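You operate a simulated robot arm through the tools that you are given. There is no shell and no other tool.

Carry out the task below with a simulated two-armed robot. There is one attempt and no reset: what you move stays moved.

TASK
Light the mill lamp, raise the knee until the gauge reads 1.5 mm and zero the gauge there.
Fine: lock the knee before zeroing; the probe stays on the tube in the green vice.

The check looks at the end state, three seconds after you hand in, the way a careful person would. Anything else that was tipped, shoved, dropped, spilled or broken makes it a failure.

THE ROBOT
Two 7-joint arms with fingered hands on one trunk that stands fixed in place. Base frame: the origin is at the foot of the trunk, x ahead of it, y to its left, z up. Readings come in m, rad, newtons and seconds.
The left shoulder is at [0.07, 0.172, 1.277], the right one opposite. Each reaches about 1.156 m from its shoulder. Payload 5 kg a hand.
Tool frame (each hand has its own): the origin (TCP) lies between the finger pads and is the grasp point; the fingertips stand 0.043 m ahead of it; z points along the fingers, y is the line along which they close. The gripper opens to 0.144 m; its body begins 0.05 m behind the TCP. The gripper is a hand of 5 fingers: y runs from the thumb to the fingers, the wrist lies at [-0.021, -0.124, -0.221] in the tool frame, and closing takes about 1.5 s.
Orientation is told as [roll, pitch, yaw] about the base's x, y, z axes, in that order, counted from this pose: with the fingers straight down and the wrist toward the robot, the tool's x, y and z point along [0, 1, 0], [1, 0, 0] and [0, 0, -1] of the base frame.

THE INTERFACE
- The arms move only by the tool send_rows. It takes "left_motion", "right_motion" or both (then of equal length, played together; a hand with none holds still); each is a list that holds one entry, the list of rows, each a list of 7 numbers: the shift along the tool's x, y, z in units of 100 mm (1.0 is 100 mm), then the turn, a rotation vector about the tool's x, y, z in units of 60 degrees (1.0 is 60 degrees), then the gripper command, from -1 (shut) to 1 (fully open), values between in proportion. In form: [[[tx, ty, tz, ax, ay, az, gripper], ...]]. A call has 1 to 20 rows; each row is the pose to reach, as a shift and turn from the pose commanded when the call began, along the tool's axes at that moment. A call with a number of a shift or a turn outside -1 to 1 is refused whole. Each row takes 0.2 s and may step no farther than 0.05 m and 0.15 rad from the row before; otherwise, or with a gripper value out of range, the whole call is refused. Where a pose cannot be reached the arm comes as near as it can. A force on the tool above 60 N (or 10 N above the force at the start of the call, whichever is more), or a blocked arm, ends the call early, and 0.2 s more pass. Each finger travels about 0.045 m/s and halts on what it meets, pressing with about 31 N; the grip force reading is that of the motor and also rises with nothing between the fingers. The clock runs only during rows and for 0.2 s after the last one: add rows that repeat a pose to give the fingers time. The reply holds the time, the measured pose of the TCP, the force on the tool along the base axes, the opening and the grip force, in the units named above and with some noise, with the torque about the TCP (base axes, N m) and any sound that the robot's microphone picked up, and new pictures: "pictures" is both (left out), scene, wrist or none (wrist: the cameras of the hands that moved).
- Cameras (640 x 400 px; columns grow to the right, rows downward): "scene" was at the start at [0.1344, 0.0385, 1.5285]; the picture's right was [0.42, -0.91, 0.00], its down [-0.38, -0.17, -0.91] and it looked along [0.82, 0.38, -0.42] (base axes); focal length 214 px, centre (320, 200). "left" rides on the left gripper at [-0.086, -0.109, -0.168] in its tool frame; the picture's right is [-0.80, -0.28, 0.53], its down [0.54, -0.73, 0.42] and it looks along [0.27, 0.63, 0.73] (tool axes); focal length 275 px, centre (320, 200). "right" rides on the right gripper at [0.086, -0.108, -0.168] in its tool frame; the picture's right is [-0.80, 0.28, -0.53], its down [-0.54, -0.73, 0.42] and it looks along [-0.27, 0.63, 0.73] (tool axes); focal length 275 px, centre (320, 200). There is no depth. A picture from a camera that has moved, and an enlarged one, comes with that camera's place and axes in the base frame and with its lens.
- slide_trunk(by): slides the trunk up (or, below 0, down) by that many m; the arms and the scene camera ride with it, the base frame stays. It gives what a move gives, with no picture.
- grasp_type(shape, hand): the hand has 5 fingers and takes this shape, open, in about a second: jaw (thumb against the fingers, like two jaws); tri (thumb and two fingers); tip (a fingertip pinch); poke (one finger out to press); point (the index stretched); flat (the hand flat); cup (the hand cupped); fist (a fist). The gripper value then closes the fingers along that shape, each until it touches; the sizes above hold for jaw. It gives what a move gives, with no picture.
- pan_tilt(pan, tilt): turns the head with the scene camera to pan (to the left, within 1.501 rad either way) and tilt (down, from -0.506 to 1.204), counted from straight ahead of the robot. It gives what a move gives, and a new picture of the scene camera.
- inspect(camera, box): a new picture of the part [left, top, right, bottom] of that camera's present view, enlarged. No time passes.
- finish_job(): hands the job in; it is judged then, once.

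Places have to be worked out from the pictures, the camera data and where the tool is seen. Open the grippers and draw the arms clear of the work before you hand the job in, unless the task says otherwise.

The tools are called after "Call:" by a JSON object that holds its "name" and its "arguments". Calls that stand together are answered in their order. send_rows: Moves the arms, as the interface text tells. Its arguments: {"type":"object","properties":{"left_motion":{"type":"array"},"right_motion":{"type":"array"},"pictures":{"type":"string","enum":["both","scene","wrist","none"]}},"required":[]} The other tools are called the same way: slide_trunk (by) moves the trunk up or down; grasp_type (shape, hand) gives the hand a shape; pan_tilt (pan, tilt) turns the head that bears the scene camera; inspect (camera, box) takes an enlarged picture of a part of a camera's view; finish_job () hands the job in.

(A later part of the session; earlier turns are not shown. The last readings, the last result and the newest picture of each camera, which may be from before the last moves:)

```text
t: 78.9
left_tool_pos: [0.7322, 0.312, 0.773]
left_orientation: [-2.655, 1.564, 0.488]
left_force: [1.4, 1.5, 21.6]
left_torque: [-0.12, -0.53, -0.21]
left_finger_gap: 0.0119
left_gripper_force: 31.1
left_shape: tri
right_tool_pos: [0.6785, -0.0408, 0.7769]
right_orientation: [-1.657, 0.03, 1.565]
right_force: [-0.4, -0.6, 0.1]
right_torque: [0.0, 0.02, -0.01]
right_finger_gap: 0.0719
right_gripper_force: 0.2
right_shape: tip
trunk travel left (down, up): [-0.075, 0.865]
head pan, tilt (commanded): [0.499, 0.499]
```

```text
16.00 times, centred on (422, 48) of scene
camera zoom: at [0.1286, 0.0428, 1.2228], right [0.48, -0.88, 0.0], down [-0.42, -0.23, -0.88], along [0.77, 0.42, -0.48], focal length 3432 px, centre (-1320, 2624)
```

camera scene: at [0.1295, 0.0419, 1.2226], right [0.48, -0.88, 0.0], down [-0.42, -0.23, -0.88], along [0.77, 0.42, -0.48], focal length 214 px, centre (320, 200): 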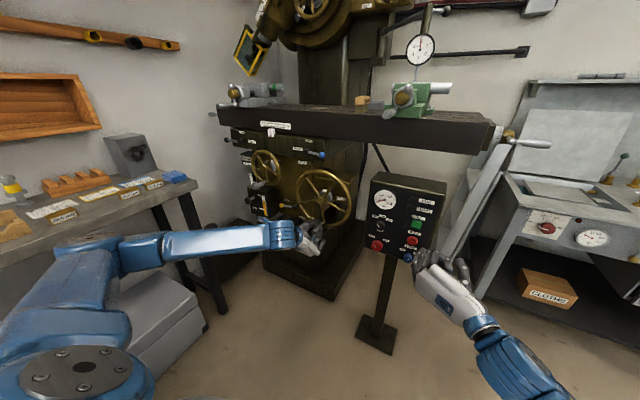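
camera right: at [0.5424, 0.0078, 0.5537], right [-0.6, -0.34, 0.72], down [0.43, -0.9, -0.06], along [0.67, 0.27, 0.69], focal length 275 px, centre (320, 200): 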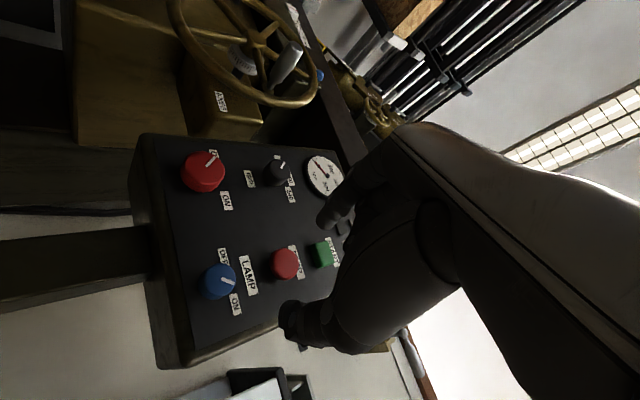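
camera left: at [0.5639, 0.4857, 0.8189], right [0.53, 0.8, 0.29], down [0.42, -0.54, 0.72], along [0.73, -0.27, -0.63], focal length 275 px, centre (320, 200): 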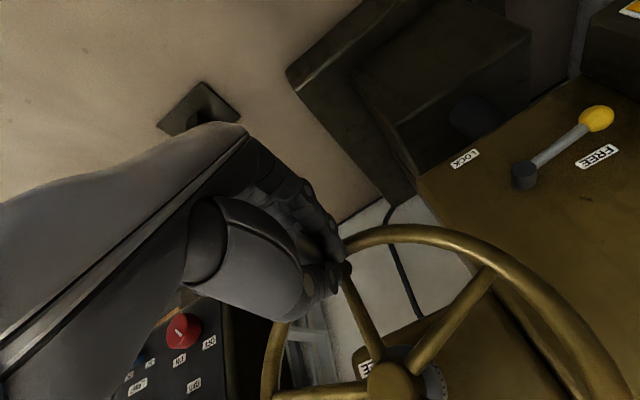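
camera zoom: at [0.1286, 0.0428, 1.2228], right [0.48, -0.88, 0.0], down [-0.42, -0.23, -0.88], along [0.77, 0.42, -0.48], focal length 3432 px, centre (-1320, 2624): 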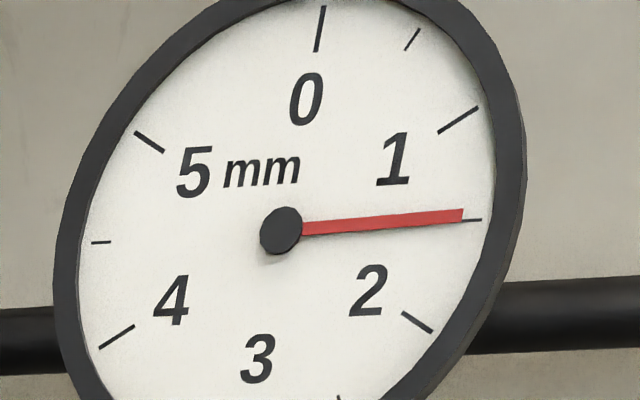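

Reading ≈1.48 mm. A last nudge of about 2°.

Call:
{"name": "send_rows", "arguments": {"left_motion": [[[-0.01, 0.02, 0, 0, 0, 0, -1], [-0.02, 0.038, 0, 0, 0, 0, -1], [-0.02, 0.038, 0, 0, 0, 0, -1]]], "pictures": "none"}}

Call:
{"name": "inspect", "arguments": {"camera": "scene", "box": [400, 28, 440, 68]}}

Call:
{"name": "inspect", "arguments": {"camera": "scene", "box": [406, 36, 434, 58]}}

```text
t: 79.7
left_tool_pos: [0.7322, 0.3146, 0.7682]
left_orientation: [-2.657, 1.564, 0.488]
left_force: [-1.8, -2.1, 20.4]
left_torque: [-0.14, -0.51, -0.34]
left_finger_gap: 0.0121
left_gripper_force: 31.0
left_shape: tri
right_tool_pos: [0.6781, -0.0393, 0.7766]
right_orientation: [-1.657, 0.029, 1.564]
right_force: [0.1, -0.1, 0.3]
right_torque: [0.0, -0.01, -0.03]
right_finger_gap: 0.0717
right_gripper_force: 0.0
right_shape: tip
trunk travel left (down, up): [-0.075, 0.865]
head pan, tilt (commanded): [0.499, 0.499]
```

```text
10.00 times, centred on (420, 48) of scene
camera zoom: at [0.1284, 0.0426, 1.2228], right [0.48, -0.88, 0.0], down [-0.42, -0.23, -0.88], along [0.77, 0.42, -0.48], focal length 2145 px, centre (-680, 1720)
```

zoom: 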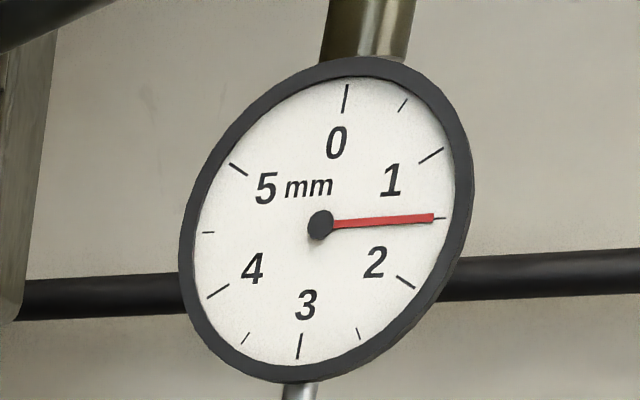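

```text
16.00 times, centred on (420, 47) of scene
camera zoom: at [0.1284, 0.0426, 1.2228], right [0.48, -0.88, 0.0], down [-0.42, -0.23, -0.88], along [0.77, 0.42, -0.48], focal length 3432 px, centre (-1280, 2648)
```

zoom: 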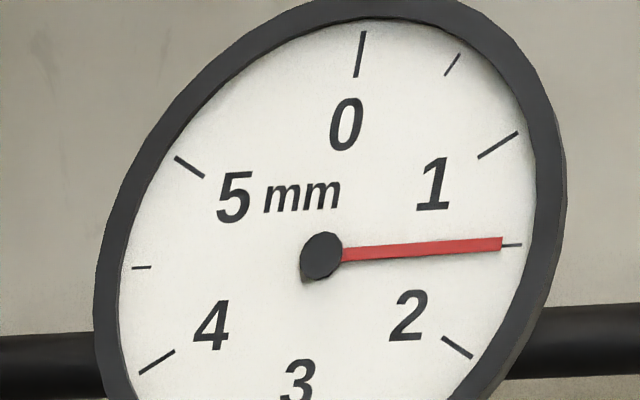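

Needle is now dead on the 1.5 tick (≈1.497). Before letting go I relax the 20 N of residual pull by backing the command ~4 mm, then open slowly.

Call:
{"name": "send_rows", "arguments": {"left_motion": [[[0, -0.02, 0, 0, 0, 0, -1], [0, -0.035, 0, 0, 0, 0, -1], [0, -0.035, 0, 0, 0, 0, -1]]], "pictures": "none"}}

Call:
{"name": "inspect", "arguments": {"camera": "scene", "box": [406, 36, 434, 58]}}

```text
t: 80.5
left_tool_pos: [0.7327, 0.3146, 0.7684]
left_orientation: [-2.11, 1.567, 1.03]
left_force: [-3.2, -5.2, 4.1]
left_torque: [-0.05, 0.03, -0.4]
left_finger_gap: 0.0125
left_gripper_force: 31.2
left_shape: tri
right_tool_pos: [0.679, -0.0401, 0.7762]
right_orientation: [-1.655, 0.027, 1.565]
right_force: [1.1, -0.1, 0.4]
right_torque: [-0.01, 0.01, 0.01]
right_finger_gap: 0.072
right_gripper_force: 0.0
right_shape: tip
trunk travel left (down, up): [-0.075, 0.865]
head pan, tilt (commanded): [0.499, 0.499]
```

```text
16.00 times, centred on (420, 47) of scene
camera zoom: at [0.1297, 0.0429, 1.2225], right [0.48, -0.88, 0.0], down [-0.42, -0.23, -0.88], along [0.77, 0.42, -0.48], focal length 3432 px, centre (-1280, 2648)
```

zoom: 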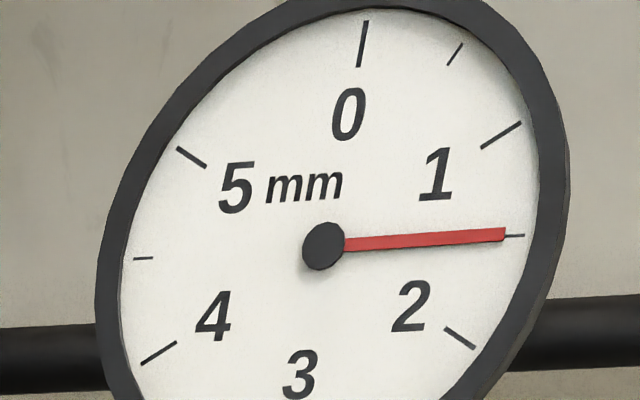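

Force is nearly zero and the reading holds at 1.5. Now I open the fingers and back straight out.

Call:
{"name": "send_rows", "arguments": {"left_motion": [[[0, 0, 0, 0, 0, 0, -0.6], [0, 0, 0, 0, 0, 0, -0.2], [0, 0, 0, 0, 0, 0, 0.1], [0, 0, 0, 0, 0, 0, 0.1], [0, 0, -0.25, 0, 0, 0, 0.1], [0, 0, -0.5, 0, 0, 0, 0.1], [0, 0, -0.75, 0, 0, 0, 0.1], [0, 0, -1, 0, 0, 0, 0.1]]], "pictures": "both"}}

Call:
{"name": "inspect", "arguments": {"camera": "scene", "box": [406, 36, 434, 58]}}

```text
t: 82.3
left_tool_pos: [0.6322, 0.3149, 0.77]
left_orientation: [-2.521, 1.566, 0.624]
left_force: [-0.6, 0.5, 0.4]
left_torque: [0.0, -0.02, -0.01]
left_finger_gap: 0.0788
left_gripper_force: 0.1
left_shape: tri
right_tool_pos: [0.6784, -0.0394, 0.7768]
right_orientation: [-1.655, 0.029, 1.565]
right_force: [0.4, -0.2, 0.8]
right_torque: [0.01, 0.01, -0.01]
right_finger_gap: 0.0721
right_gripper_force: 0.1
right_shape: tip
trunk travel left (down, up): [-0.075, 0.865]
head pan, tilt (commanded): [0.499, 0.499]
camera scene: at [0.1299, 0.0435, 1.2226], right [0.48, -0.88, 0.0], down [-0.42, -0.23, -0.88], along [0.77, 0.42, -0.48], focal length 214 px, centre (320, 200)
camera left: at [0.4638, 0.4009, 0.8782], right [0.53, 0.8, 0.29], down [0.42, -0.54, 0.73], along [0.73, -0.26, -0.62], focal length 275 px, centre (320, 200)
```

scene: 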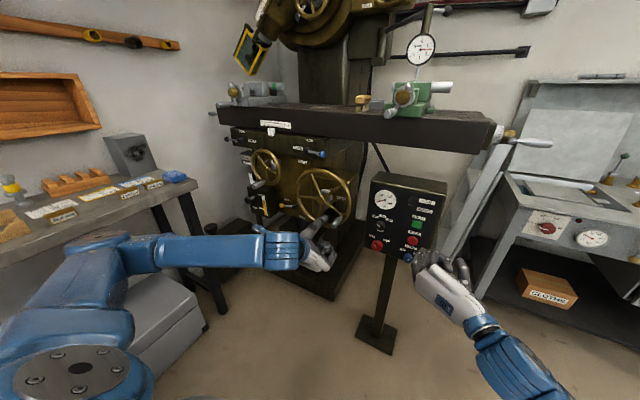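
left: 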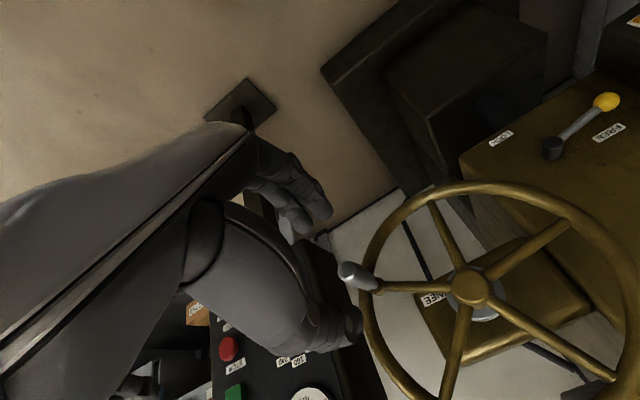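

```text
16.00 times, centred on (420, 47) of scene
camera zoom: at [0.1299, 0.0435, 1.2226], right [0.48, -0.88, 0.0], down [-0.42, -0.23, -0.88], along [0.77, 0.42, -0.48], focal length 3432 px, centre (-1280, 2648)
```

zoom: 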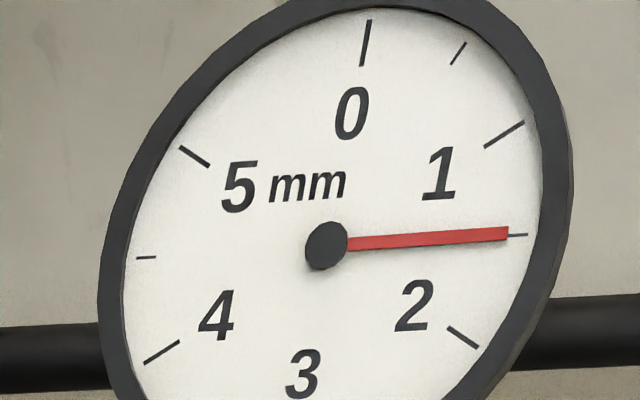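

Reading holds at 1.50 with the hand off. Now to lock: the lever must be swung from left back down. I set the left hand to the tip shape, closed as a blunt poker, and move left in front of the lever.

Call:
{"name": "grasp_type", "arguments": {"shape": "tip", "hand": "left"}}

Call:
{"name": "send_rows", "arguments": {"left_motion": [[[-0.45, 0.08, 0, 0, 0, 0, 0.3], [-0.9, 0.16, 0, 0, 0, 0, -0.4]]], "pictures": "none"}}

Call:
{"name": "send_rows", "arguments": {"left_motion": [[[-0.45, 0.08, 0, 0, 0, 0, -1], [-0.9, 0.16, 0, 0, 0, 0, -1]]], "pictures": "none"}}

Call:
{"name": "send_rows", "arguments": {"left_motion": [[[-0.45, 0.08, 0, 0, 0, 0, -1], [-0.9, 0.16, 0, 0, 0, 0, -1], [-0.9, 0.16, 0, 0, 0, 0, -1]]], "pictures": "both"}}

```text
t: 83.2
left_tool_pos: [0.6334, 0.3152, 0.7703]
left_orientation: [-2.538, 1.565, 0.606]
left_force: [0.1, -0.5, 1.1]
left_torque: [-0.03, 0.0, 0.0]
left_finger_gap: 0.1439
left_gripper_force: 0.1
left_shape: tip
right_tool_pos: [0.6801, -0.0395, 0.7748]
right_orientation: [-1.652, 0.027, 1.564]
right_force: [0.8, -0.1, 0.3]
right_torque: [-0.02, -0.01, 0.0]
right_finger_gap: 0.0718
right_gripper_force: 0.1
right_shape: tip
trunk travel left (down, up): [-0.075, 0.865]
head pan, tilt (commanded): [0.499, 0.499]
```

```text
t: 83.8
left_tool_pos: [0.6308, 0.4042, 0.7544]
left_orientation: [-2.685, 1.566, 0.457]
left_force: [0.0, -0.2, 0.1]
left_torque: [0.0, 0.02, 0.06]
left_finger_gap: 0.0933
left_gripper_force: 0.0
left_shape: tip
right_tool_pos: [0.6796, -0.041, 0.7768]
right_orientation: [-1.654, 0.028, 1.562]
right_force: [-0.9, 0.1, 0.0]
right_torque: [0.02, 0.02, 0.0]
right_finger_gap: 0.0721
right_gripper_force: 0.0
right_shape: tip
trunk travel left (down, up): [-0.075, 0.865]
head pan, tilt (commanded): [0.499, 0.499]
```

```text
t: 84.4
left_tool_pos: [0.6332, 0.495, 0.7389]
left_orientation: [-2.7, 1.566, 0.441]
left_force: [-0.1, 1.1, 0.3]
left_torque: [0.02, 0.0, 0.01]
left_finger_gap: 0.0417
left_gripper_force: 0.0
left_shape: tip
right_tool_pos: [0.6808, -0.0412, 0.7751]
right_orientation: [-1.655, 0.029, 1.563]
right_force: [0.4, -0.4, -0.9]
right_torque: [0.01, 0.03, 0.02]
right_finger_gap: 0.0716
right_gripper_force: 0.1
right_shape: tip
trunk travel left (down, up): [-0.075, 0.865]
head pan, tilt (commanded): [0.499, 0.499]
```

```text
t: 85.2
left_tool_pos: [0.633, 0.5843, 0.7236]
left_orientation: [-2.623, 1.566, 0.522]
left_force: [0.5, -0.4, -0.1]
left_torque: [-0.01, 0.0, -0.04]
left_finger_gap: 0.0
left_gripper_force: 20.4
left_shape: tip
right_tool_pos: [0.6793, -0.0396, 0.7754]
right_orientation: [-1.655, 0.03, 1.565]
right_force: [-0.5, -0.2, -0.2]
right_torque: [0.03, 0.02, 0.02]
right_finger_gap: 0.0717
right_gripper_force: 0.1
right_shape: tip
trunk travel left (down, up): [-0.075, 0.865]
head pan, tilt (commanded): [0.499, 0.499]
camera scene: at [0.1303, 0.0434, 1.2226], right [0.48, -0.88, 0.0], down [-0.42, -0.23, -0.88], along [0.77, 0.42, -0.48], focal length 214 px, centre (320, 200)
camera left: at [0.4646, 0.6714, 0.8311], right [0.53, 0.8, 0.29], down [0.42, -0.54, 0.73], along [0.74, -0.26, -0.62], focal length 275 px, centre (320, 200)
```

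scene: 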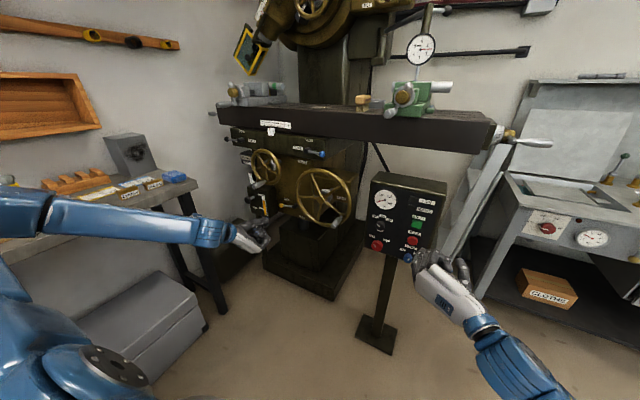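
left: 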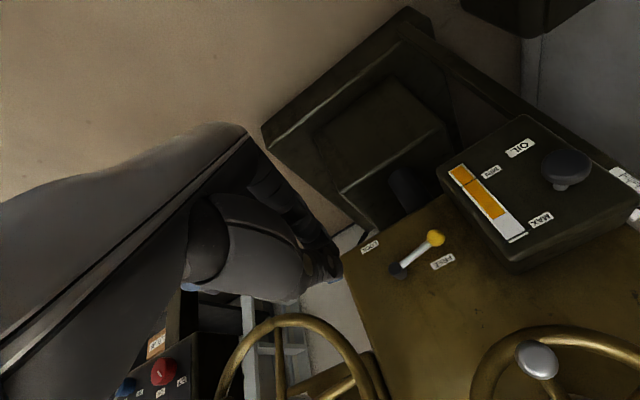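

Knob re-measured at y≈0.672, z≈0.676, pivot ≈(0.598, 0.680); the small wheel's handle tip is close above at [0.72, 0.68, 0.84], so I'll stay low: grasp the knob as before, thumb above and index below. I open and line up first, well back.

Call:
{"name": "send_rows", "arguments": {"left_motion": [[[-0.44, 0.24, 0, 0, 0, 0, -0.6], [-0.87, 0.466, 0, 0, 0, 0, -0.3], [-0.87, 0.466, 0, 0, 0, 0, -0.1], [-0.87, 0.466, 0, 0, 0, 0, -0.1]]], "pictures": "both"}}

```text
refused: row 1 steps farther than a row can; nothing moved
```

The step was a hair too long; I split it into smaller steps.

Call:
{"name": "send_rows", "arguments": {"left_motion": [[[-0.29, 0.155, 0, 0, 0, 0, -0.7], [-0.58, 0.31, 0, 0, 0, 0, -0.4], [-0.87, 0.466, 0, 0, 0, 0, -0.1], [-0.87, 0.466, 0, 0, 0, 0, -0.1]]], "pictures": "both"}}

Call:
{"name": "inspect", "arguments": {"camera": "scene", "box": [220, 150, 330, 250]}}

```text
t: 86.2
left_tool_pos: [0.6326, 0.6739, 0.6766]
left_orientation: [-2.602, 1.565, 0.542]
left_force: [-0.5, -0.2, 0.5]
left_torque: [0.03, 0.03, 0.04]
left_finger_gap: 0.0633
left_gripper_force: 0.1
left_shape: tip
right_tool_pos: [0.6788, -0.0393, 0.7756]
right_orientation: [-1.655, 0.029, 1.562]
right_force: [0.0, -0.2, -0.5]
right_torque: [0.0, -0.03, 0.0]
right_finger_gap: 0.072
right_gripper_force: 0.0
right_shape: tip
trunk travel left (down, up): [-0.075, 0.865]
head pan, tilt (commanded): [0.499, 0.499]
camera scene: at [0.1302, 0.0432, 1.2226], right [0.48, -0.88, 0.0], down [-0.42, -0.23, -0.88], along [0.77, 0.42, -0.48], focal length 214 px, centre (320, 200)
camera left: at [0.4639, 0.7588, 0.7845], right [0.53, 0.8, 0.29], down [0.42, -0.54, 0.73], along [0.74, -0.26, -0.62], focal length 275 px, centre (320, 200)
```

scene: 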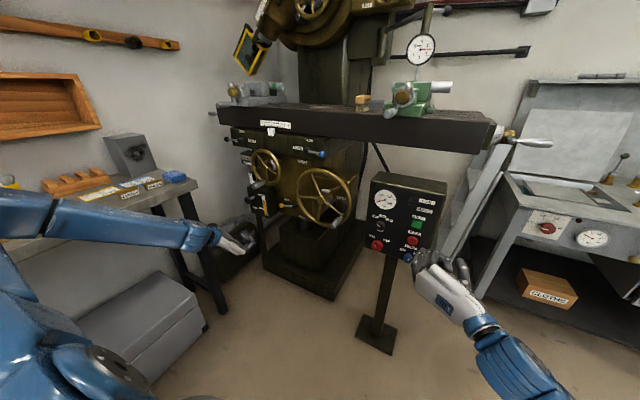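
left: 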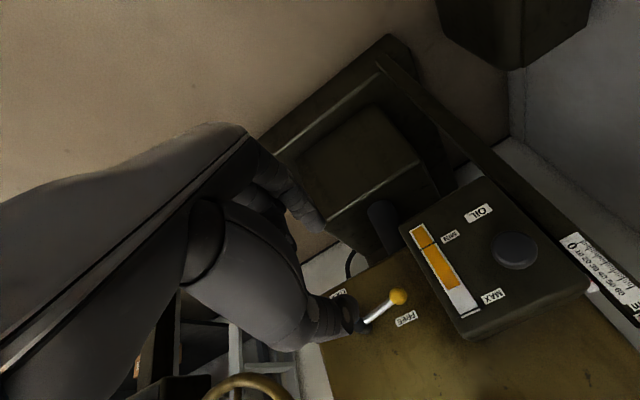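

```text
4.00 times, centred on (275, 200) of scene
camera zoom: at [0.1302, 0.0432, 1.2226], right [0.48, -0.88, 0.0], down [-0.42, -0.23, -0.88], along [0.77, 0.42, -0.48], focal length 858 px, centre (500, 200)
```

zoom: 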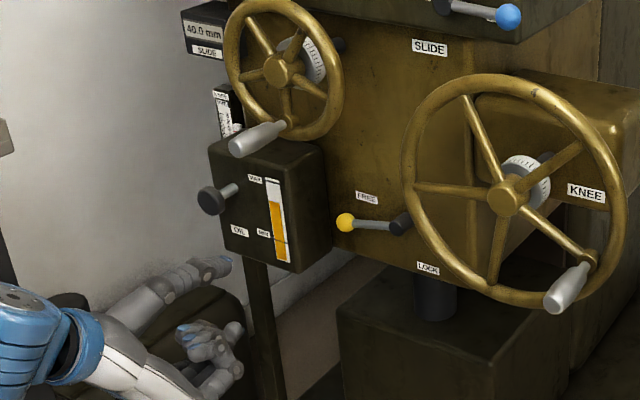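

Knob at y≈0.671, z≈0.677 by both views; the hand is aligned. I advance in two stages to x≈0.84.

Call:
{"name": "send_rows", "arguments": {"left_motion": [[[0.02, 0, 0.33, 0, 0, 0, -0.1], [0.02, 0, 0.67, 0, 0, 0, -0.1], [0.02, 0, 1.0, 0, 0, 0, -0.1]]], "pictures": "none"}}

Call:
{"name": "send_rows", "arguments": {"left_motion": [[[0, 0, 0.25, 0, 0, 0, -0.1], [0, 0, 0.5, 0, 0, 0, -0.1], [0, 0, 0.75, 0, 0, 0, -0.1]]], "pictures": "wrist"}}

Call:
{"name": "inspect", "arguments": {"camera": "left", "box": [220, 180, 460, 380]}}

Call:
{"name": "inspect", "arguments": {"camera": "scene", "box": [220, 150, 330, 250]}}

```text
t: 87.2
left_tool_pos: [0.7617, 0.6746, 0.7398]
left_orientation: [-3.107, 1.473, 0.032]
left_force: [1.2, 1.9, -2.4]
left_torque: [0.0, -0.19, -0.12]
left_finger_gap: 0.0646
left_gripper_force: 0.0
left_shape: tip
right_tool_pos: [0.6809, -0.0357, 0.7751]
right_orientation: [-1.651, 0.031, 1.565]
right_force: [1.5, 1.4, 0.9]
right_torque: [-0.02, 0.05, -0.08]
right_finger_gap: 0.0718
right_gripper_force: 0.0
right_shape: tip
trunk travel left (down, up): [-0.075, 0.865]
head pan, tilt (commanded): [0.499, 0.499]
stopped in row 3 (left hand): the arm was blocked; the commanded pose is now the measured one
```

```text
t: 88.0
left_tool_pos: [0.8343, 0.6687, 0.7495]
left_orientation: [-3.081, 1.474, 0.058]
left_force: [1.3, -2.4, -2.7]
left_torque: [0.12, -0.06, 0.05]
left_finger_gap: 0.0637
left_gripper_force: 0.0
left_shape: tip
right_tool_pos: [0.6805, -0.039, 0.7745]
right_orientation: [-1.652, 0.029, 1.564]
right_force: [1.0, 0.1, 1.0]
right_torque: [-0.02, -0.04, 0.02]
right_finger_gap: 0.0719
right_gripper_force: 0.1
right_shape: tip
trunk travel left (down, up): [-0.075, 0.865]
head pan, tilt (commanded): [0.499, 0.499]
camera left: at [0.657, 0.7553, 0.8406], right [0.51, 0.79, 0.34], down [0.35, -0.55, 0.76], along [0.79, -0.27, -0.55], focal length 275 px, centre (320, 200)
```

left: 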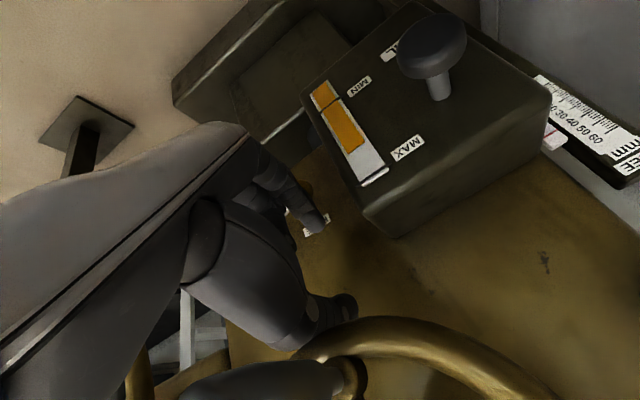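

```text
2.00 times, centred on (340, 280) of left
camera zoom: at [0.657, 0.7553, 0.8406], right [0.51, 0.79, 0.34], down [0.35, -0.55, 0.76], along [0.79, -0.27, -0.55], focal length 551 px, centre (280, 40)
```

zoom: 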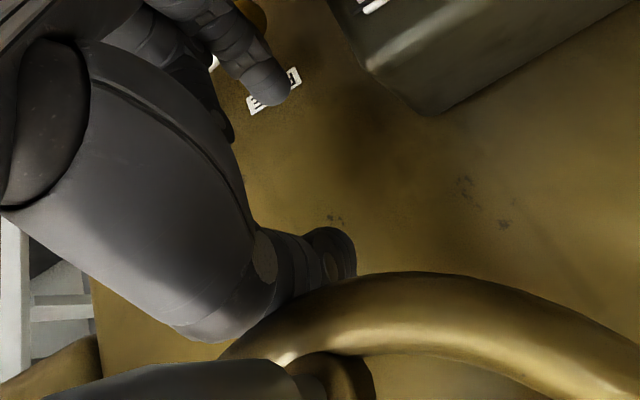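

```text
4.00 times, centred on (275, 200) of scene
camera zoom: at [0.1313, 0.0436, 1.2223], right [0.48, -0.88, 0.0], down [-0.42, -0.23, -0.88], along [0.77, 0.42, -0.48], focal length 858 px, centre (500, 200)
```

zoom: 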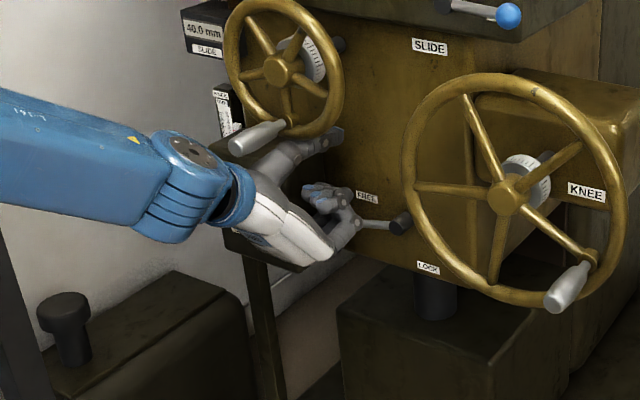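

The first move ended with the arm blocked and riding 60 mm high, and the second then ran forward from there — I should not have chained them. I check the slide readout and the small wheel handle for any disturbance before moving.

Call:
{"name": "inspect", "arguments": {"camera": "scene", "box": [260, 150, 285, 170]}}

Call:
{"name": "inspect", "arguments": {"camera": "scene", "box": [238, 148, 318, 212]}}

Call:
{"name": "inspect", "arguments": {"camera": "scene", "box": [406, 36, 434, 58]}}

```text
16.00 times, centred on (272, 160) of scene
camera zoom: at [0.1313, 0.0436, 1.2223], right [0.48, -0.88, 0.0], down [-0.42, -0.23, -0.88], along [0.77, 0.42, -0.48], focal length 3432 px, centre (1080, 840)
```

zoom: 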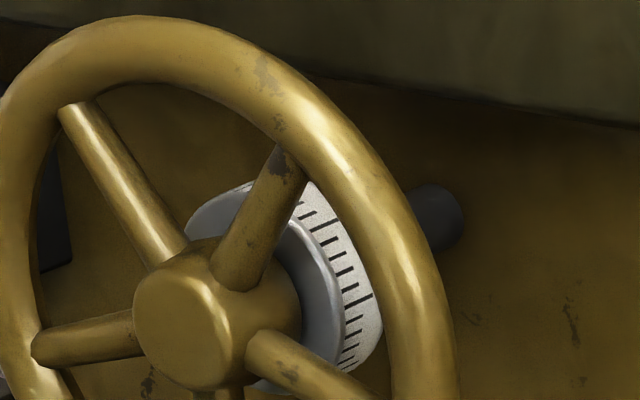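

```text
6.25 times, centred on (278, 180) of scene
camera zoom: at [0.1313, 0.0436, 1.2223], right [0.48, -0.88, 0.0], down [-0.42, -0.23, -0.88], along [0.77, 0.42, -0.48], focal length 1340 px, centre (582, 325)
```

zoom: 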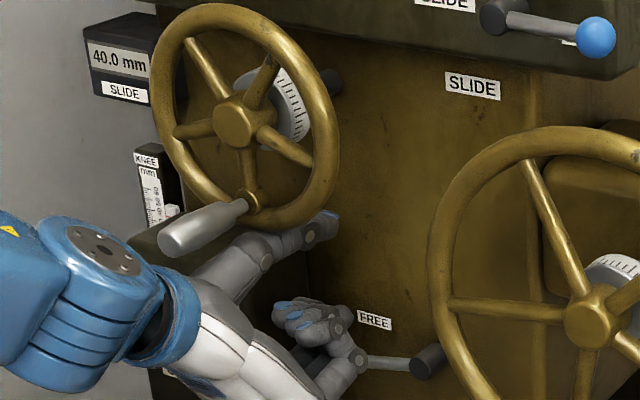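

```text
16.00 times, centred on (420, 47) of scene
camera zoom: at [0.1313, 0.0436, 1.2223], right [0.48, -0.88, 0.0], down [-0.42, -0.23, -0.88], along [0.77, 0.42, -0.48], focal length 3432 px, centre (-1280, 2648)
```

zoom: 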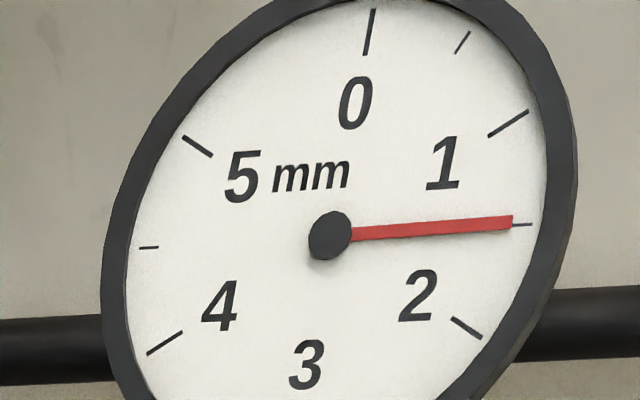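

Slide still reads 40.0, the small wheel hasn't moved, and the gauge holds at 1.5. I retreat straight back along the way I came.

Call:
{"name": "send_rows", "arguments": {"left_motion": [[[0, 0, -0.25, 0, 0, 0, -0.1], [0, 0, -0.5, 0, 0, 0, -0.1], [0, 0, -0.75, 0, 0, 0, -0.1]]], "pictures": "both"}}

```text
t: 88.8
left_tool_pos: [0.7587, 0.668, 0.7425]
left_orientation: [-3.08, 1.47, 0.059]
left_force: [1.4, -0.9, -0.4]
left_torque: [-0.03, 0.0, 0.02]
left_finger_gap: 0.0648
left_gripper_force: 0.0
left_shape: tip
right_tool_pos: [0.6783, -0.0397, 0.7771]
right_orientation: [-1.654, 0.029, 1.564]
right_force: [-0.6, -0.1, 0.1]
right_torque: [-0.01, -0.01, -0.01]
right_finger_gap: 0.0718
right_gripper_force: 0.1
right_shape: tip
trunk travel left (down, up): [-0.075, 0.865]
head pan, tilt (commanded): [0.499, 0.499]
camera scene: at [0.1297, 0.0436, 1.2227], right [0.48, -0.88, 0.0], down [-0.42, -0.23, -0.88], along [0.77, 0.42, -0.48], focal length 214 px, centre (320, 200)
camera left: at [0.5817, 0.7548, 0.8341], right [0.5, 0.79, 0.34], down [0.35, -0.55, 0.76], along [0.79, -0.27, -0.55], focal length 275 px, centre (320, 200)
```

scene: 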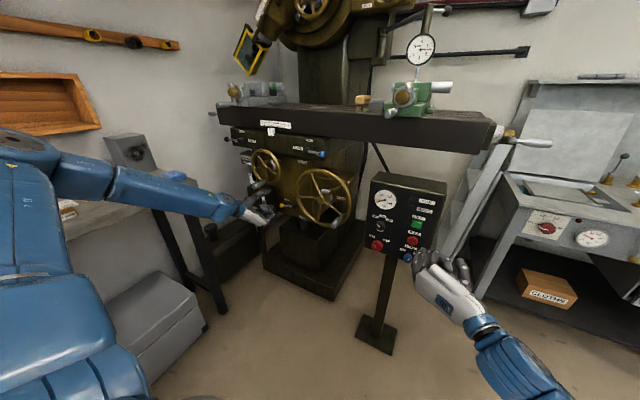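
left: 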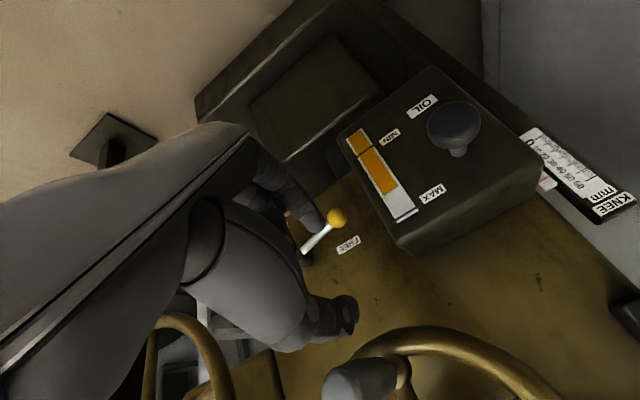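

The arm has swung its elbow up and left, clear of the bench. I retreat further back before coming down to the knob's height.

Call:
{"name": "send_rows", "arguments": {"left_motion": [[[0, 0, -0.3, 0, 0, 0, -0.1], [0, 0, -0.6, 0, 0, 0, -0.1], [0, 0.05, -0.8, -0.03, 0, 0, -0.1]]], "pictures": "both"}}

```text
t: 89.6
left_tool_pos: [0.6786, 0.6678, 0.7296]
left_orientation: [-3.051, 1.504, 0.087]
left_force: [-0.2, -0.3, 0.5]
left_torque: [-0.02, 0.02, 0.01]
left_finger_gap: 0.0647
left_gripper_force: 0.1
left_shape: tip
right_tool_pos: [0.6787, -0.0398, 0.7763]
right_orientation: [-1.654, 0.028, 1.564]
right_force: [-0.2, 0.5, 0.6]
right_torque: [-0.03, 0.0, 0.03]
right_finger_gap: 0.0719
right_gripper_force: 0.1
right_shape: tip
trunk travel left (down, up): [-0.075, 0.865]
head pan, tilt (commanded): [0.499, 0.499]
camera scene: at [0.1301, 0.0433, 1.2226], right [0.48, -0.88, 0.0], down [-0.42, -0.23, -0.88], along [0.77, 0.42, -0.48], focal length 214 px, centre (320, 200)
camera left: at [0.5054, 0.7546, 0.8262], right [0.52, 0.79, 0.32], down [0.37, -0.55, 0.75], along [0.77, -0.27, -0.58], focal length 275 px, centre (320, 200)
```

scene: 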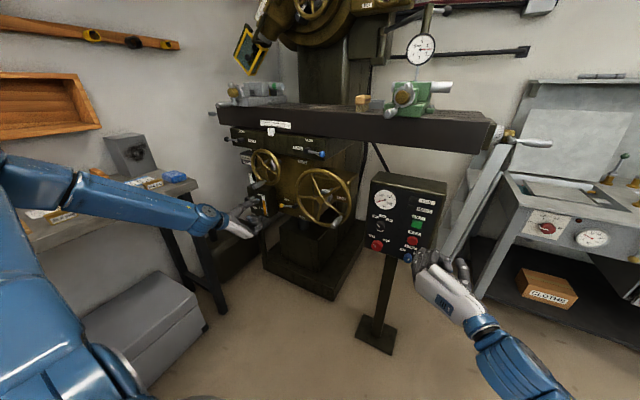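
left: 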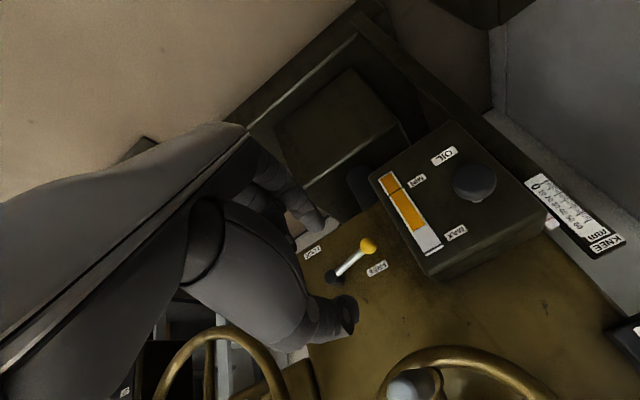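

Now I come down about 53 mm to the knob's height, still 0.15 m back, and level the hand.

Call:
{"name": "send_rows", "arguments": {"left_motion": [[[0, 0.18, 0, -0.02, 0, 0, -0.1], [0, 0.36, 0, -0.04, 0, 0, -0.1], [0, 0.53, 0, -0.058, 0, 0, -0.1]]], "pictures": "both"}}

```text
t: 90.4
left_tool_pos: [0.684, 0.6707, 0.6762]
left_orientation: [-2.46, 1.563, 0.682]
left_force: [-0.6, 0.0, -0.4]
left_torque: [0.01, 0.02, -0.03]
left_finger_gap: 0.0648
left_gripper_force: 0.0
left_shape: tip
right_tool_pos: [0.6784, -0.0383, 0.7753]
right_orientation: [-1.655, 0.027, 1.566]
right_force: [0.5, 0.8, 0.6]
right_torque: [0.04, 0.0, 0.0]
right_finger_gap: 0.072
right_gripper_force: 0.1
right_shape: tip
trunk travel left (down, up): [-0.075, 0.865]
head pan, tilt (commanded): [0.499, 0.499]
camera scene: at [0.1306, 0.044, 1.2225], right [0.48, -0.88, 0.0], down [-0.42, -0.23, -0.88], along [0.77, 0.42, -0.48], focal length 214 px, centre (320, 200)
camera left: at [0.5158, 0.7559, 0.7835], right [0.53, 0.79, 0.29], down [0.42, -0.55, 0.73], along [0.74, -0.26, -0.62], focal length 275 px, centre (320, 200)
```

scene: 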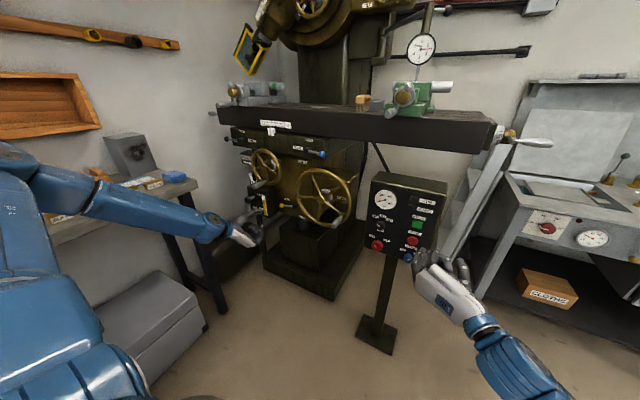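
left: 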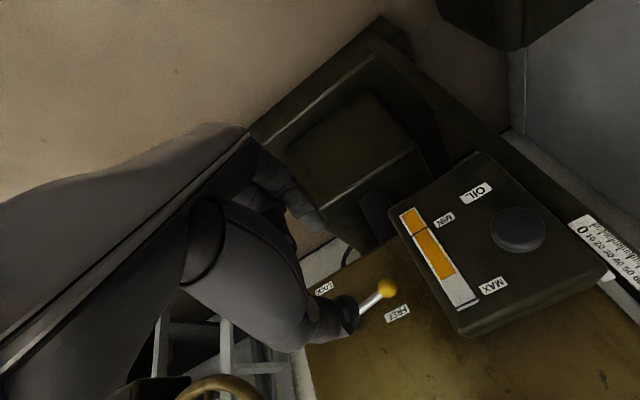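

Level and at knob height now. I advance 100 mm.

Call:
{"name": "send_rows", "arguments": {"left_motion": [[[0, 0, 0.33, 0, 0, 0, -0.1], [0, 0, 0.67, 0, 0, 0, -0.1], [0, 0, 1.0, 0, 0, 0, -0.1]]], "pictures": "both"}}

Call:
{"name": "inspect", "arguments": {"camera": "left", "box": [220, 180, 460, 380]}}

```text
t: 91.2
left_tool_pos: [0.7845, 0.6695, 0.6759]
left_orientation: [-2.248, 1.563, 0.893]
left_force: [0.1, 0.5, 0.1]
left_torque: [0.01, -0.07, -0.02]
left_finger_gap: 0.0649
left_gripper_force: 0.0
left_shape: tip
right_tool_pos: [0.6804, -0.0403, 0.7757]
right_orientation: [-1.652, 0.028, 1.565]
right_force: [0.0, -0.9, -0.9]
right_torque: [-0.02, -0.03, 0.0]
right_finger_gap: 0.0719
right_gripper_force: 0.0
right_shape: tip
trunk travel left (down, up): [-0.075, 0.865]
head pan, tilt (commanded): [0.499, 0.499]
camera scene: at [0.1311, 0.0435, 1.2224], right [0.48, -0.88, 0.0], down [-0.42, -0.23, -0.88], along [0.77, 0.42, -0.48], focal length 214 px, centre (320, 200)
camera left: at [0.616, 0.7554, 0.7842], right [0.53, 0.79, 0.29], down [0.42, -0.55, 0.72], along [0.73, -0.26, -0.62], focal length 275 px, centre (320, 200)
```

scene: 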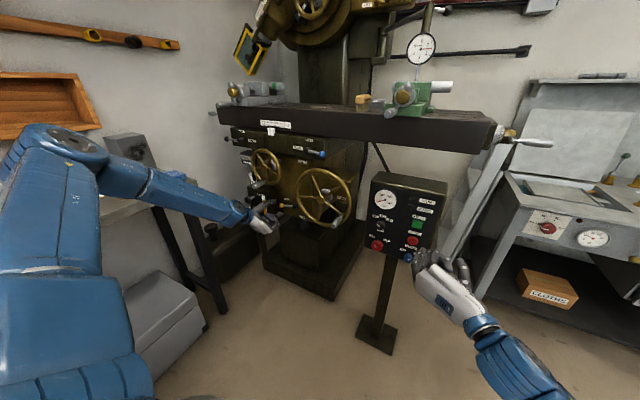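
left: 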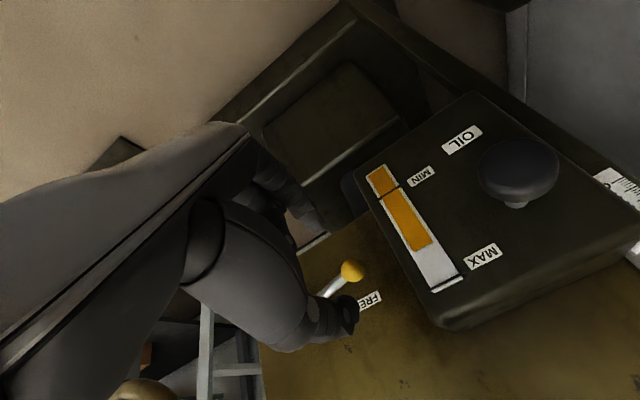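

```text
2.00 times, centred on (340, 280) of left
camera zoom: at [0.616, 0.7554, 0.7842], right [0.53, 0.79, 0.29], down [0.42, -0.55, 0.72], along [0.73, -0.26, -0.62], focal length 551 px, centre (280, 40)
```

zoom: 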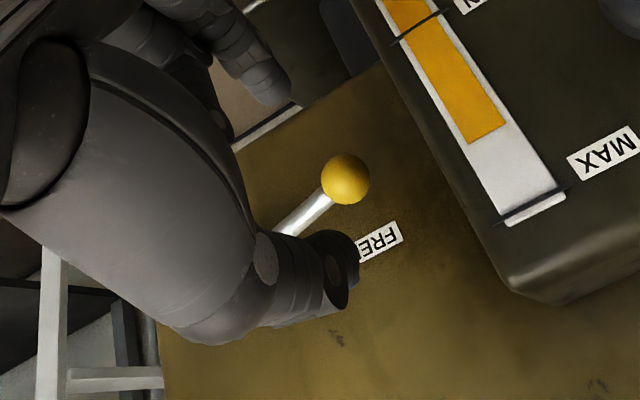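

Knob sits between the fingertips at y≈0.670, z≈0.673. I advance 57 mm more and close the pinch on it.

Call:
{"name": "send_rows", "arguments": {"left_motion": [[[0, 0.02, 0.2, 0, 0, 0, -0.1], [0, 0.03, 0.4, 0, 0, 0, -0.1], [0, 0.03, 0.57, 0, 0, 0, -0.1], [0, 0.03, 0.57, 0, 0, 0, -0.6], [0, 0.03, 0.57, 0, 0, 0, -1], [0, 0.03, 0.57, 0, 0, 0, -1], [0, 0.03, 0.57, 0, 0, 0, -1]]], "pictures": "wrist"}}

Call:
{"name": "inspect", "arguments": {"camera": "left", "box": [220, 180, 460, 380]}}

Call:
{"name": "inspect", "arguments": {"camera": "scene", "box": [238, 148, 318, 232]}}

```text
t: 92.8
left_tool_pos: [0.8406, 0.6686, 0.6739]
left_orientation: [-2.417, 1.562, 0.723]
left_force: [5.1, 0.3, -0.7]
left_torque: [0.02, 0.01, -0.01]
left_finger_gap: 0.0195
left_gripper_force: 30.9
left_shape: tip
right_tool_pos: [0.6788, -0.0399, 0.7774]
right_orientation: [-1.655, 0.029, 1.563]
right_force: [-0.6, -0.3, 0.6]
right_torque: [-0.03, 0.01, -0.01]
right_finger_gap: 0.0719
right_gripper_force: 0.0
right_shape: tip
trunk travel left (down, up): [-0.075, 0.865]
head pan, tilt (commanded): [0.499, 0.499]
camera left: at [0.6728, 0.7549, 0.7813], right [0.53, 0.79, 0.29], down [0.42, -0.55, 0.73], along [0.74, -0.27, -0.62], focal length 275 px, centre (320, 200)
```

left: 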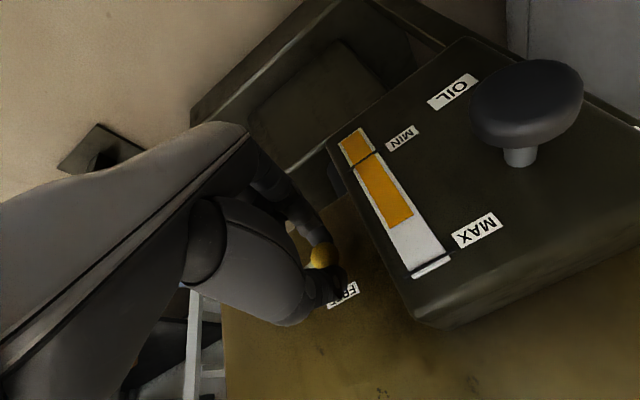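

```text
2.00 times, centred on (340, 280) of left
camera zoom: at [0.6728, 0.7549, 0.7813], right [0.53, 0.79, 0.29], down [0.42, -0.55, 0.73], along [0.74, -0.27, -0.62], focal length 551 px, centre (280, 40)
```

zoom: 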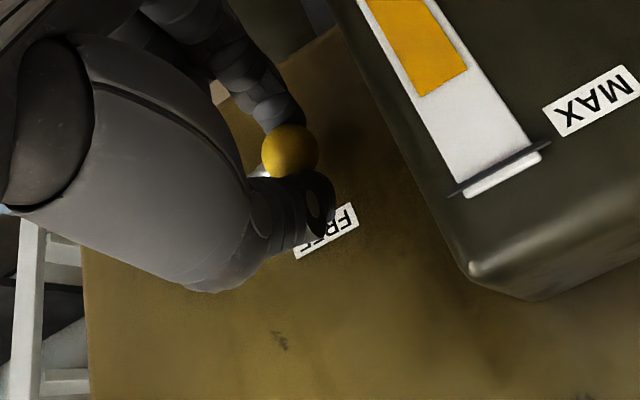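

```text
4.76 times, centred on (278, 190) of scene
camera zoom: at [0.1308, 0.0436, 1.2225], right [0.48, -0.88, 0.0], down [-0.42, -0.23, -0.88], along [0.77, 0.42, -0.48], focal length 1021 px, centre (520, 248)
```

zoom: 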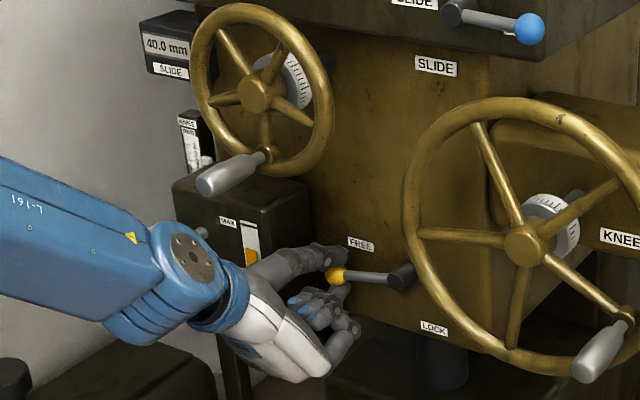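

The knob is held. I swing the lever down about its pivot from 86° to 30° (from straight down), turning the hand with it.

Call:
{"name": "send_rows", "arguments": {"left_motion": [[[0.014, 0.099, 0, 0, 0, -0.13, -1], [0.041, 0.195, 0, 0, 0, -0.26, -1], [0.082, 0.287, 0, 0, 0, -0.39, -1], [0.135, 0.371, 0, 0, 0, -0.52, -1], [0.199, 0.448, 0, 0, 0, -0.65, -1], [0.274, 0.515, 0, 0, 0, -0.78, -1], [0.356, 0.571, 0, 0, 0, -0.9, -1]]], "pictures": "both"}}

Call:
{"name": "inspect", "arguments": {"camera": "left", "box": [220, 180, 460, 380]}}

Call:
{"name": "inspect", "arguments": {"camera": "scene", "box": [238, 148, 318, 232]}}

```text
t: 94.4
left_tool_pos: [0.8522, 0.6522, 0.6655]
left_orientation: [1.587, 0.635, -1.562]
left_force: [-5.1, 3.2, -3.0]
left_torque: [0.13, 0.37, 0.05]
left_finger_gap: 0.0192
left_gripper_force: 31.0
left_shape: tip
left hand out of reach, approached as far as the arm can: row 3, 6, 7
right_tool_pos: [0.6769, -0.0412, 0.777]
right_orientation: [-1.657, 0.029, 1.564]
right_force: [-0.7, 0.1, -0.4]
right_torque: [0.03, 0.0, 0.05]
right_finger_gap: 0.0721
right_gripper_force: 0.0
right_shape: tip
trunk travel left (down, up): [-0.075, 0.865]
head pan, tilt (commanded): [0.499, 0.499]
camera scene: at [0.1275, 0.0437, 1.2229], right [0.48, -0.88, 0.0], down [-0.42, -0.23, -0.88], along [0.77, 0.42, -0.48], focal length 214 px, centre (320, 200)
camera left: at [0.6844, 0.7914, 0.6579], right [0.54, 0.7, -0.47], down [0.41, 0.26, 0.87], along [0.73, -0.66, -0.15], focal length 275 px, centre (320, 200)
```

scene: 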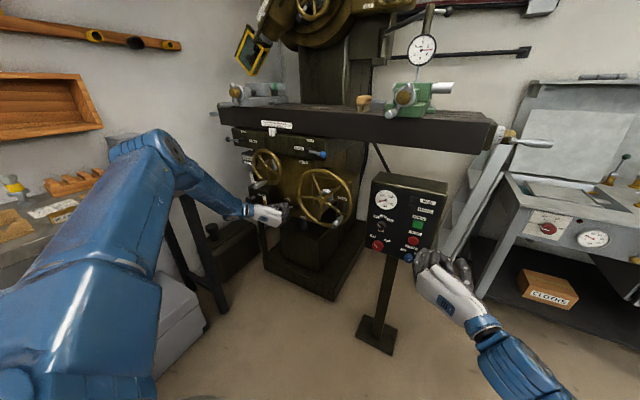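
left: 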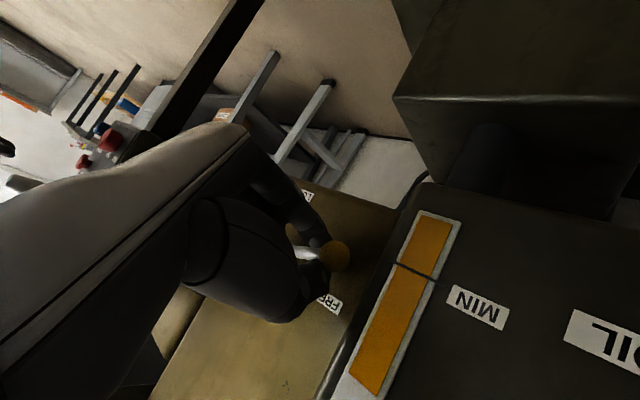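

```text
2.00 times, centred on (340, 280) of left
camera zoom: at [0.6844, 0.7914, 0.6579], right [0.54, 0.7, -0.47], down [0.41, 0.26, 0.87], along [0.73, -0.66, -0.15], focal length 551 px, centre (280, 40)
```

zoom: 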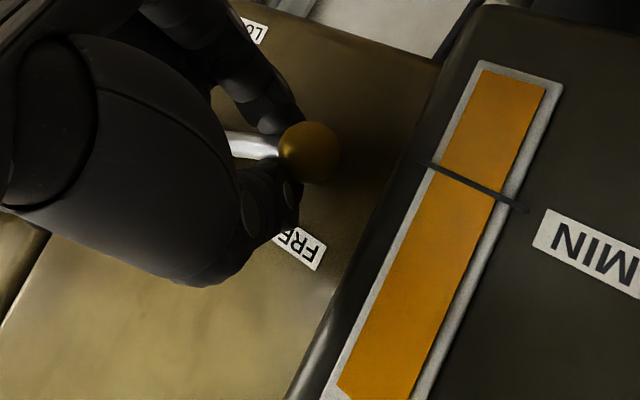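

```text
4.76 times, centred on (278, 190) of scene
camera zoom: at [0.1275, 0.0437, 1.2229], right [0.48, -0.88, 0.0], down [-0.42, -0.23, -0.88], along [0.77, 0.42, -0.48], focal length 1021 px, centre (520, 248)
```

zoom: 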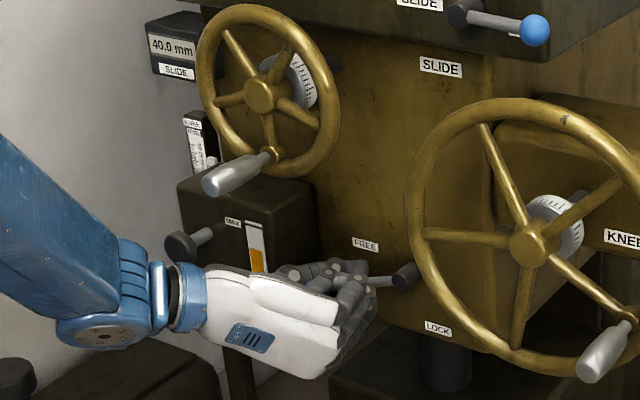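

The lever came only ~13° and the knob slid to the outer side of the pinch, so I'm holding the rod by the knob at TCP [0.852, 0.652, 0.666]. I now pull along the arc with the hand's angle fixed, to about 36°.

Call:
{"name": "send_rows", "arguments": {"left_motion": [[[-0.056, 0.081, -0.03, 0, 0, 0, -1], [-0.096, 0.169, -0.06, 0, 0, 0, -1], [-0.12, 0.264, -0.1, 0, 0, 0, -1], [-0.128, 0.362, -0.1, 0, 0, 0, -1]]], "pictures": "both"}}

Call:
{"name": "inspect", "arguments": {"camera": "left", "box": [220, 180, 460, 380]}}

Call:
{"name": "inspect", "arguments": {"camera": "scene", "box": [238, 148, 318, 232]}}

```text
t: 95.4
left_tool_pos: [0.8511, 0.6508, 0.6596]
left_orientation: [1.595, 0.633, -1.552]
left_force: [62.5, 4.3, -3.3]
left_torque: [0.12, 0.11, 0.27]
left_finger_gap: 0.0132
left_gripper_force: 30.9
left_shape: tip
left hand out of reach, approached as far as the arm can: row 1, 2, 3, 4
right_tool_pos: [0.6805, -0.0339, 0.7749]
right_orientation: [-1.653, 0.028, 1.569]
right_force: [0.0, 0.0, 0.2]
right_torque: [-0.02, 0.02, 0.07]
right_finger_gap: 0.0719
right_gripper_force: 0.0
right_shape: tip
trunk travel left (down, up): [-0.075, 0.865]
head pan, tilt (commanded): [0.499, 0.499]
stopped in row 4 (left hand): the force on the tool passed its limit at 62 N (the readings are from after the stop); the commanded pose is now the measured one
camera scene: at [0.1349, 0.044, 1.222], right [0.48, -0.88, 0.0], down [-0.42, -0.23, -0.88], along [0.77, 0.42, -0.48], focal length 214 px, centre (320, 200)
camera left: at [0.6833, 0.7874, 0.6526], right [0.54, 0.7, -0.46], down [0.4, 0.27, 0.88], along [0.74, -0.66, -0.14], focal length 275 px, centre (320, 200)
```

scene: 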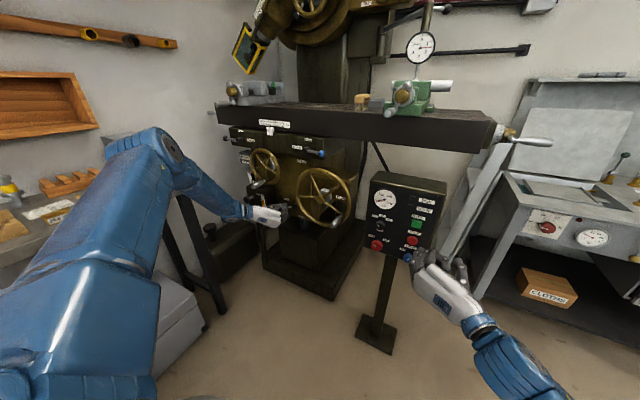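
left: 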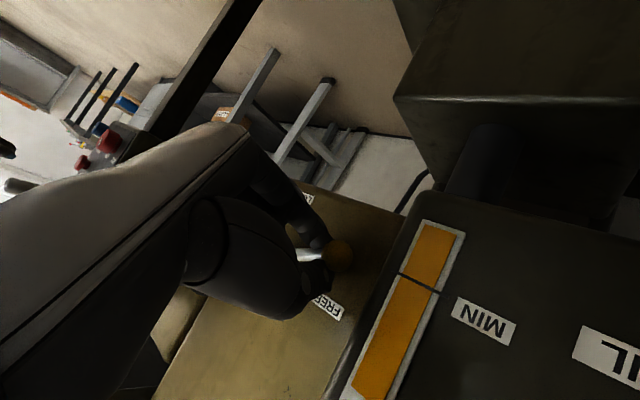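

```text
2.00 times, centred on (340, 280) of left
camera zoom: at [0.6833, 0.7874, 0.6526], right [0.54, 0.7, -0.46], down [0.4, 0.27, 0.88], along [0.74, -0.66, -0.14], focal length 551 px, centre (280, 40)
```

zoom: 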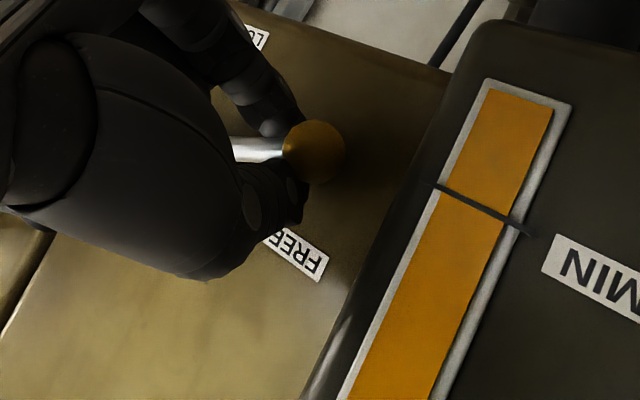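

```text
4.76 times, centred on (278, 190) of scene
camera zoom: at [0.1349, 0.044, 1.222], right [0.48, -0.88, 0.0], down [-0.42, -0.23, -0.88], along [0.77, 0.42, -0.48], focal length 1021 px, centre (520, 248)
```

zoom: 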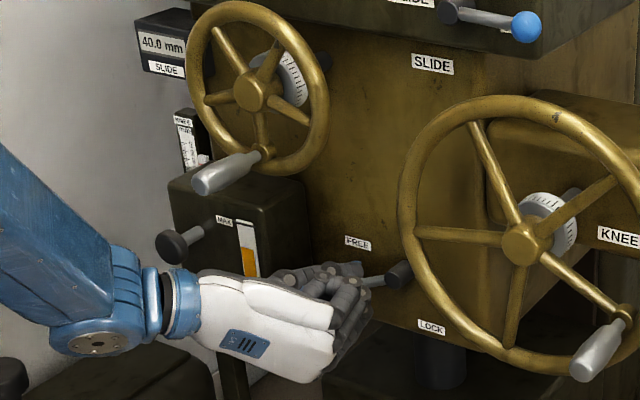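

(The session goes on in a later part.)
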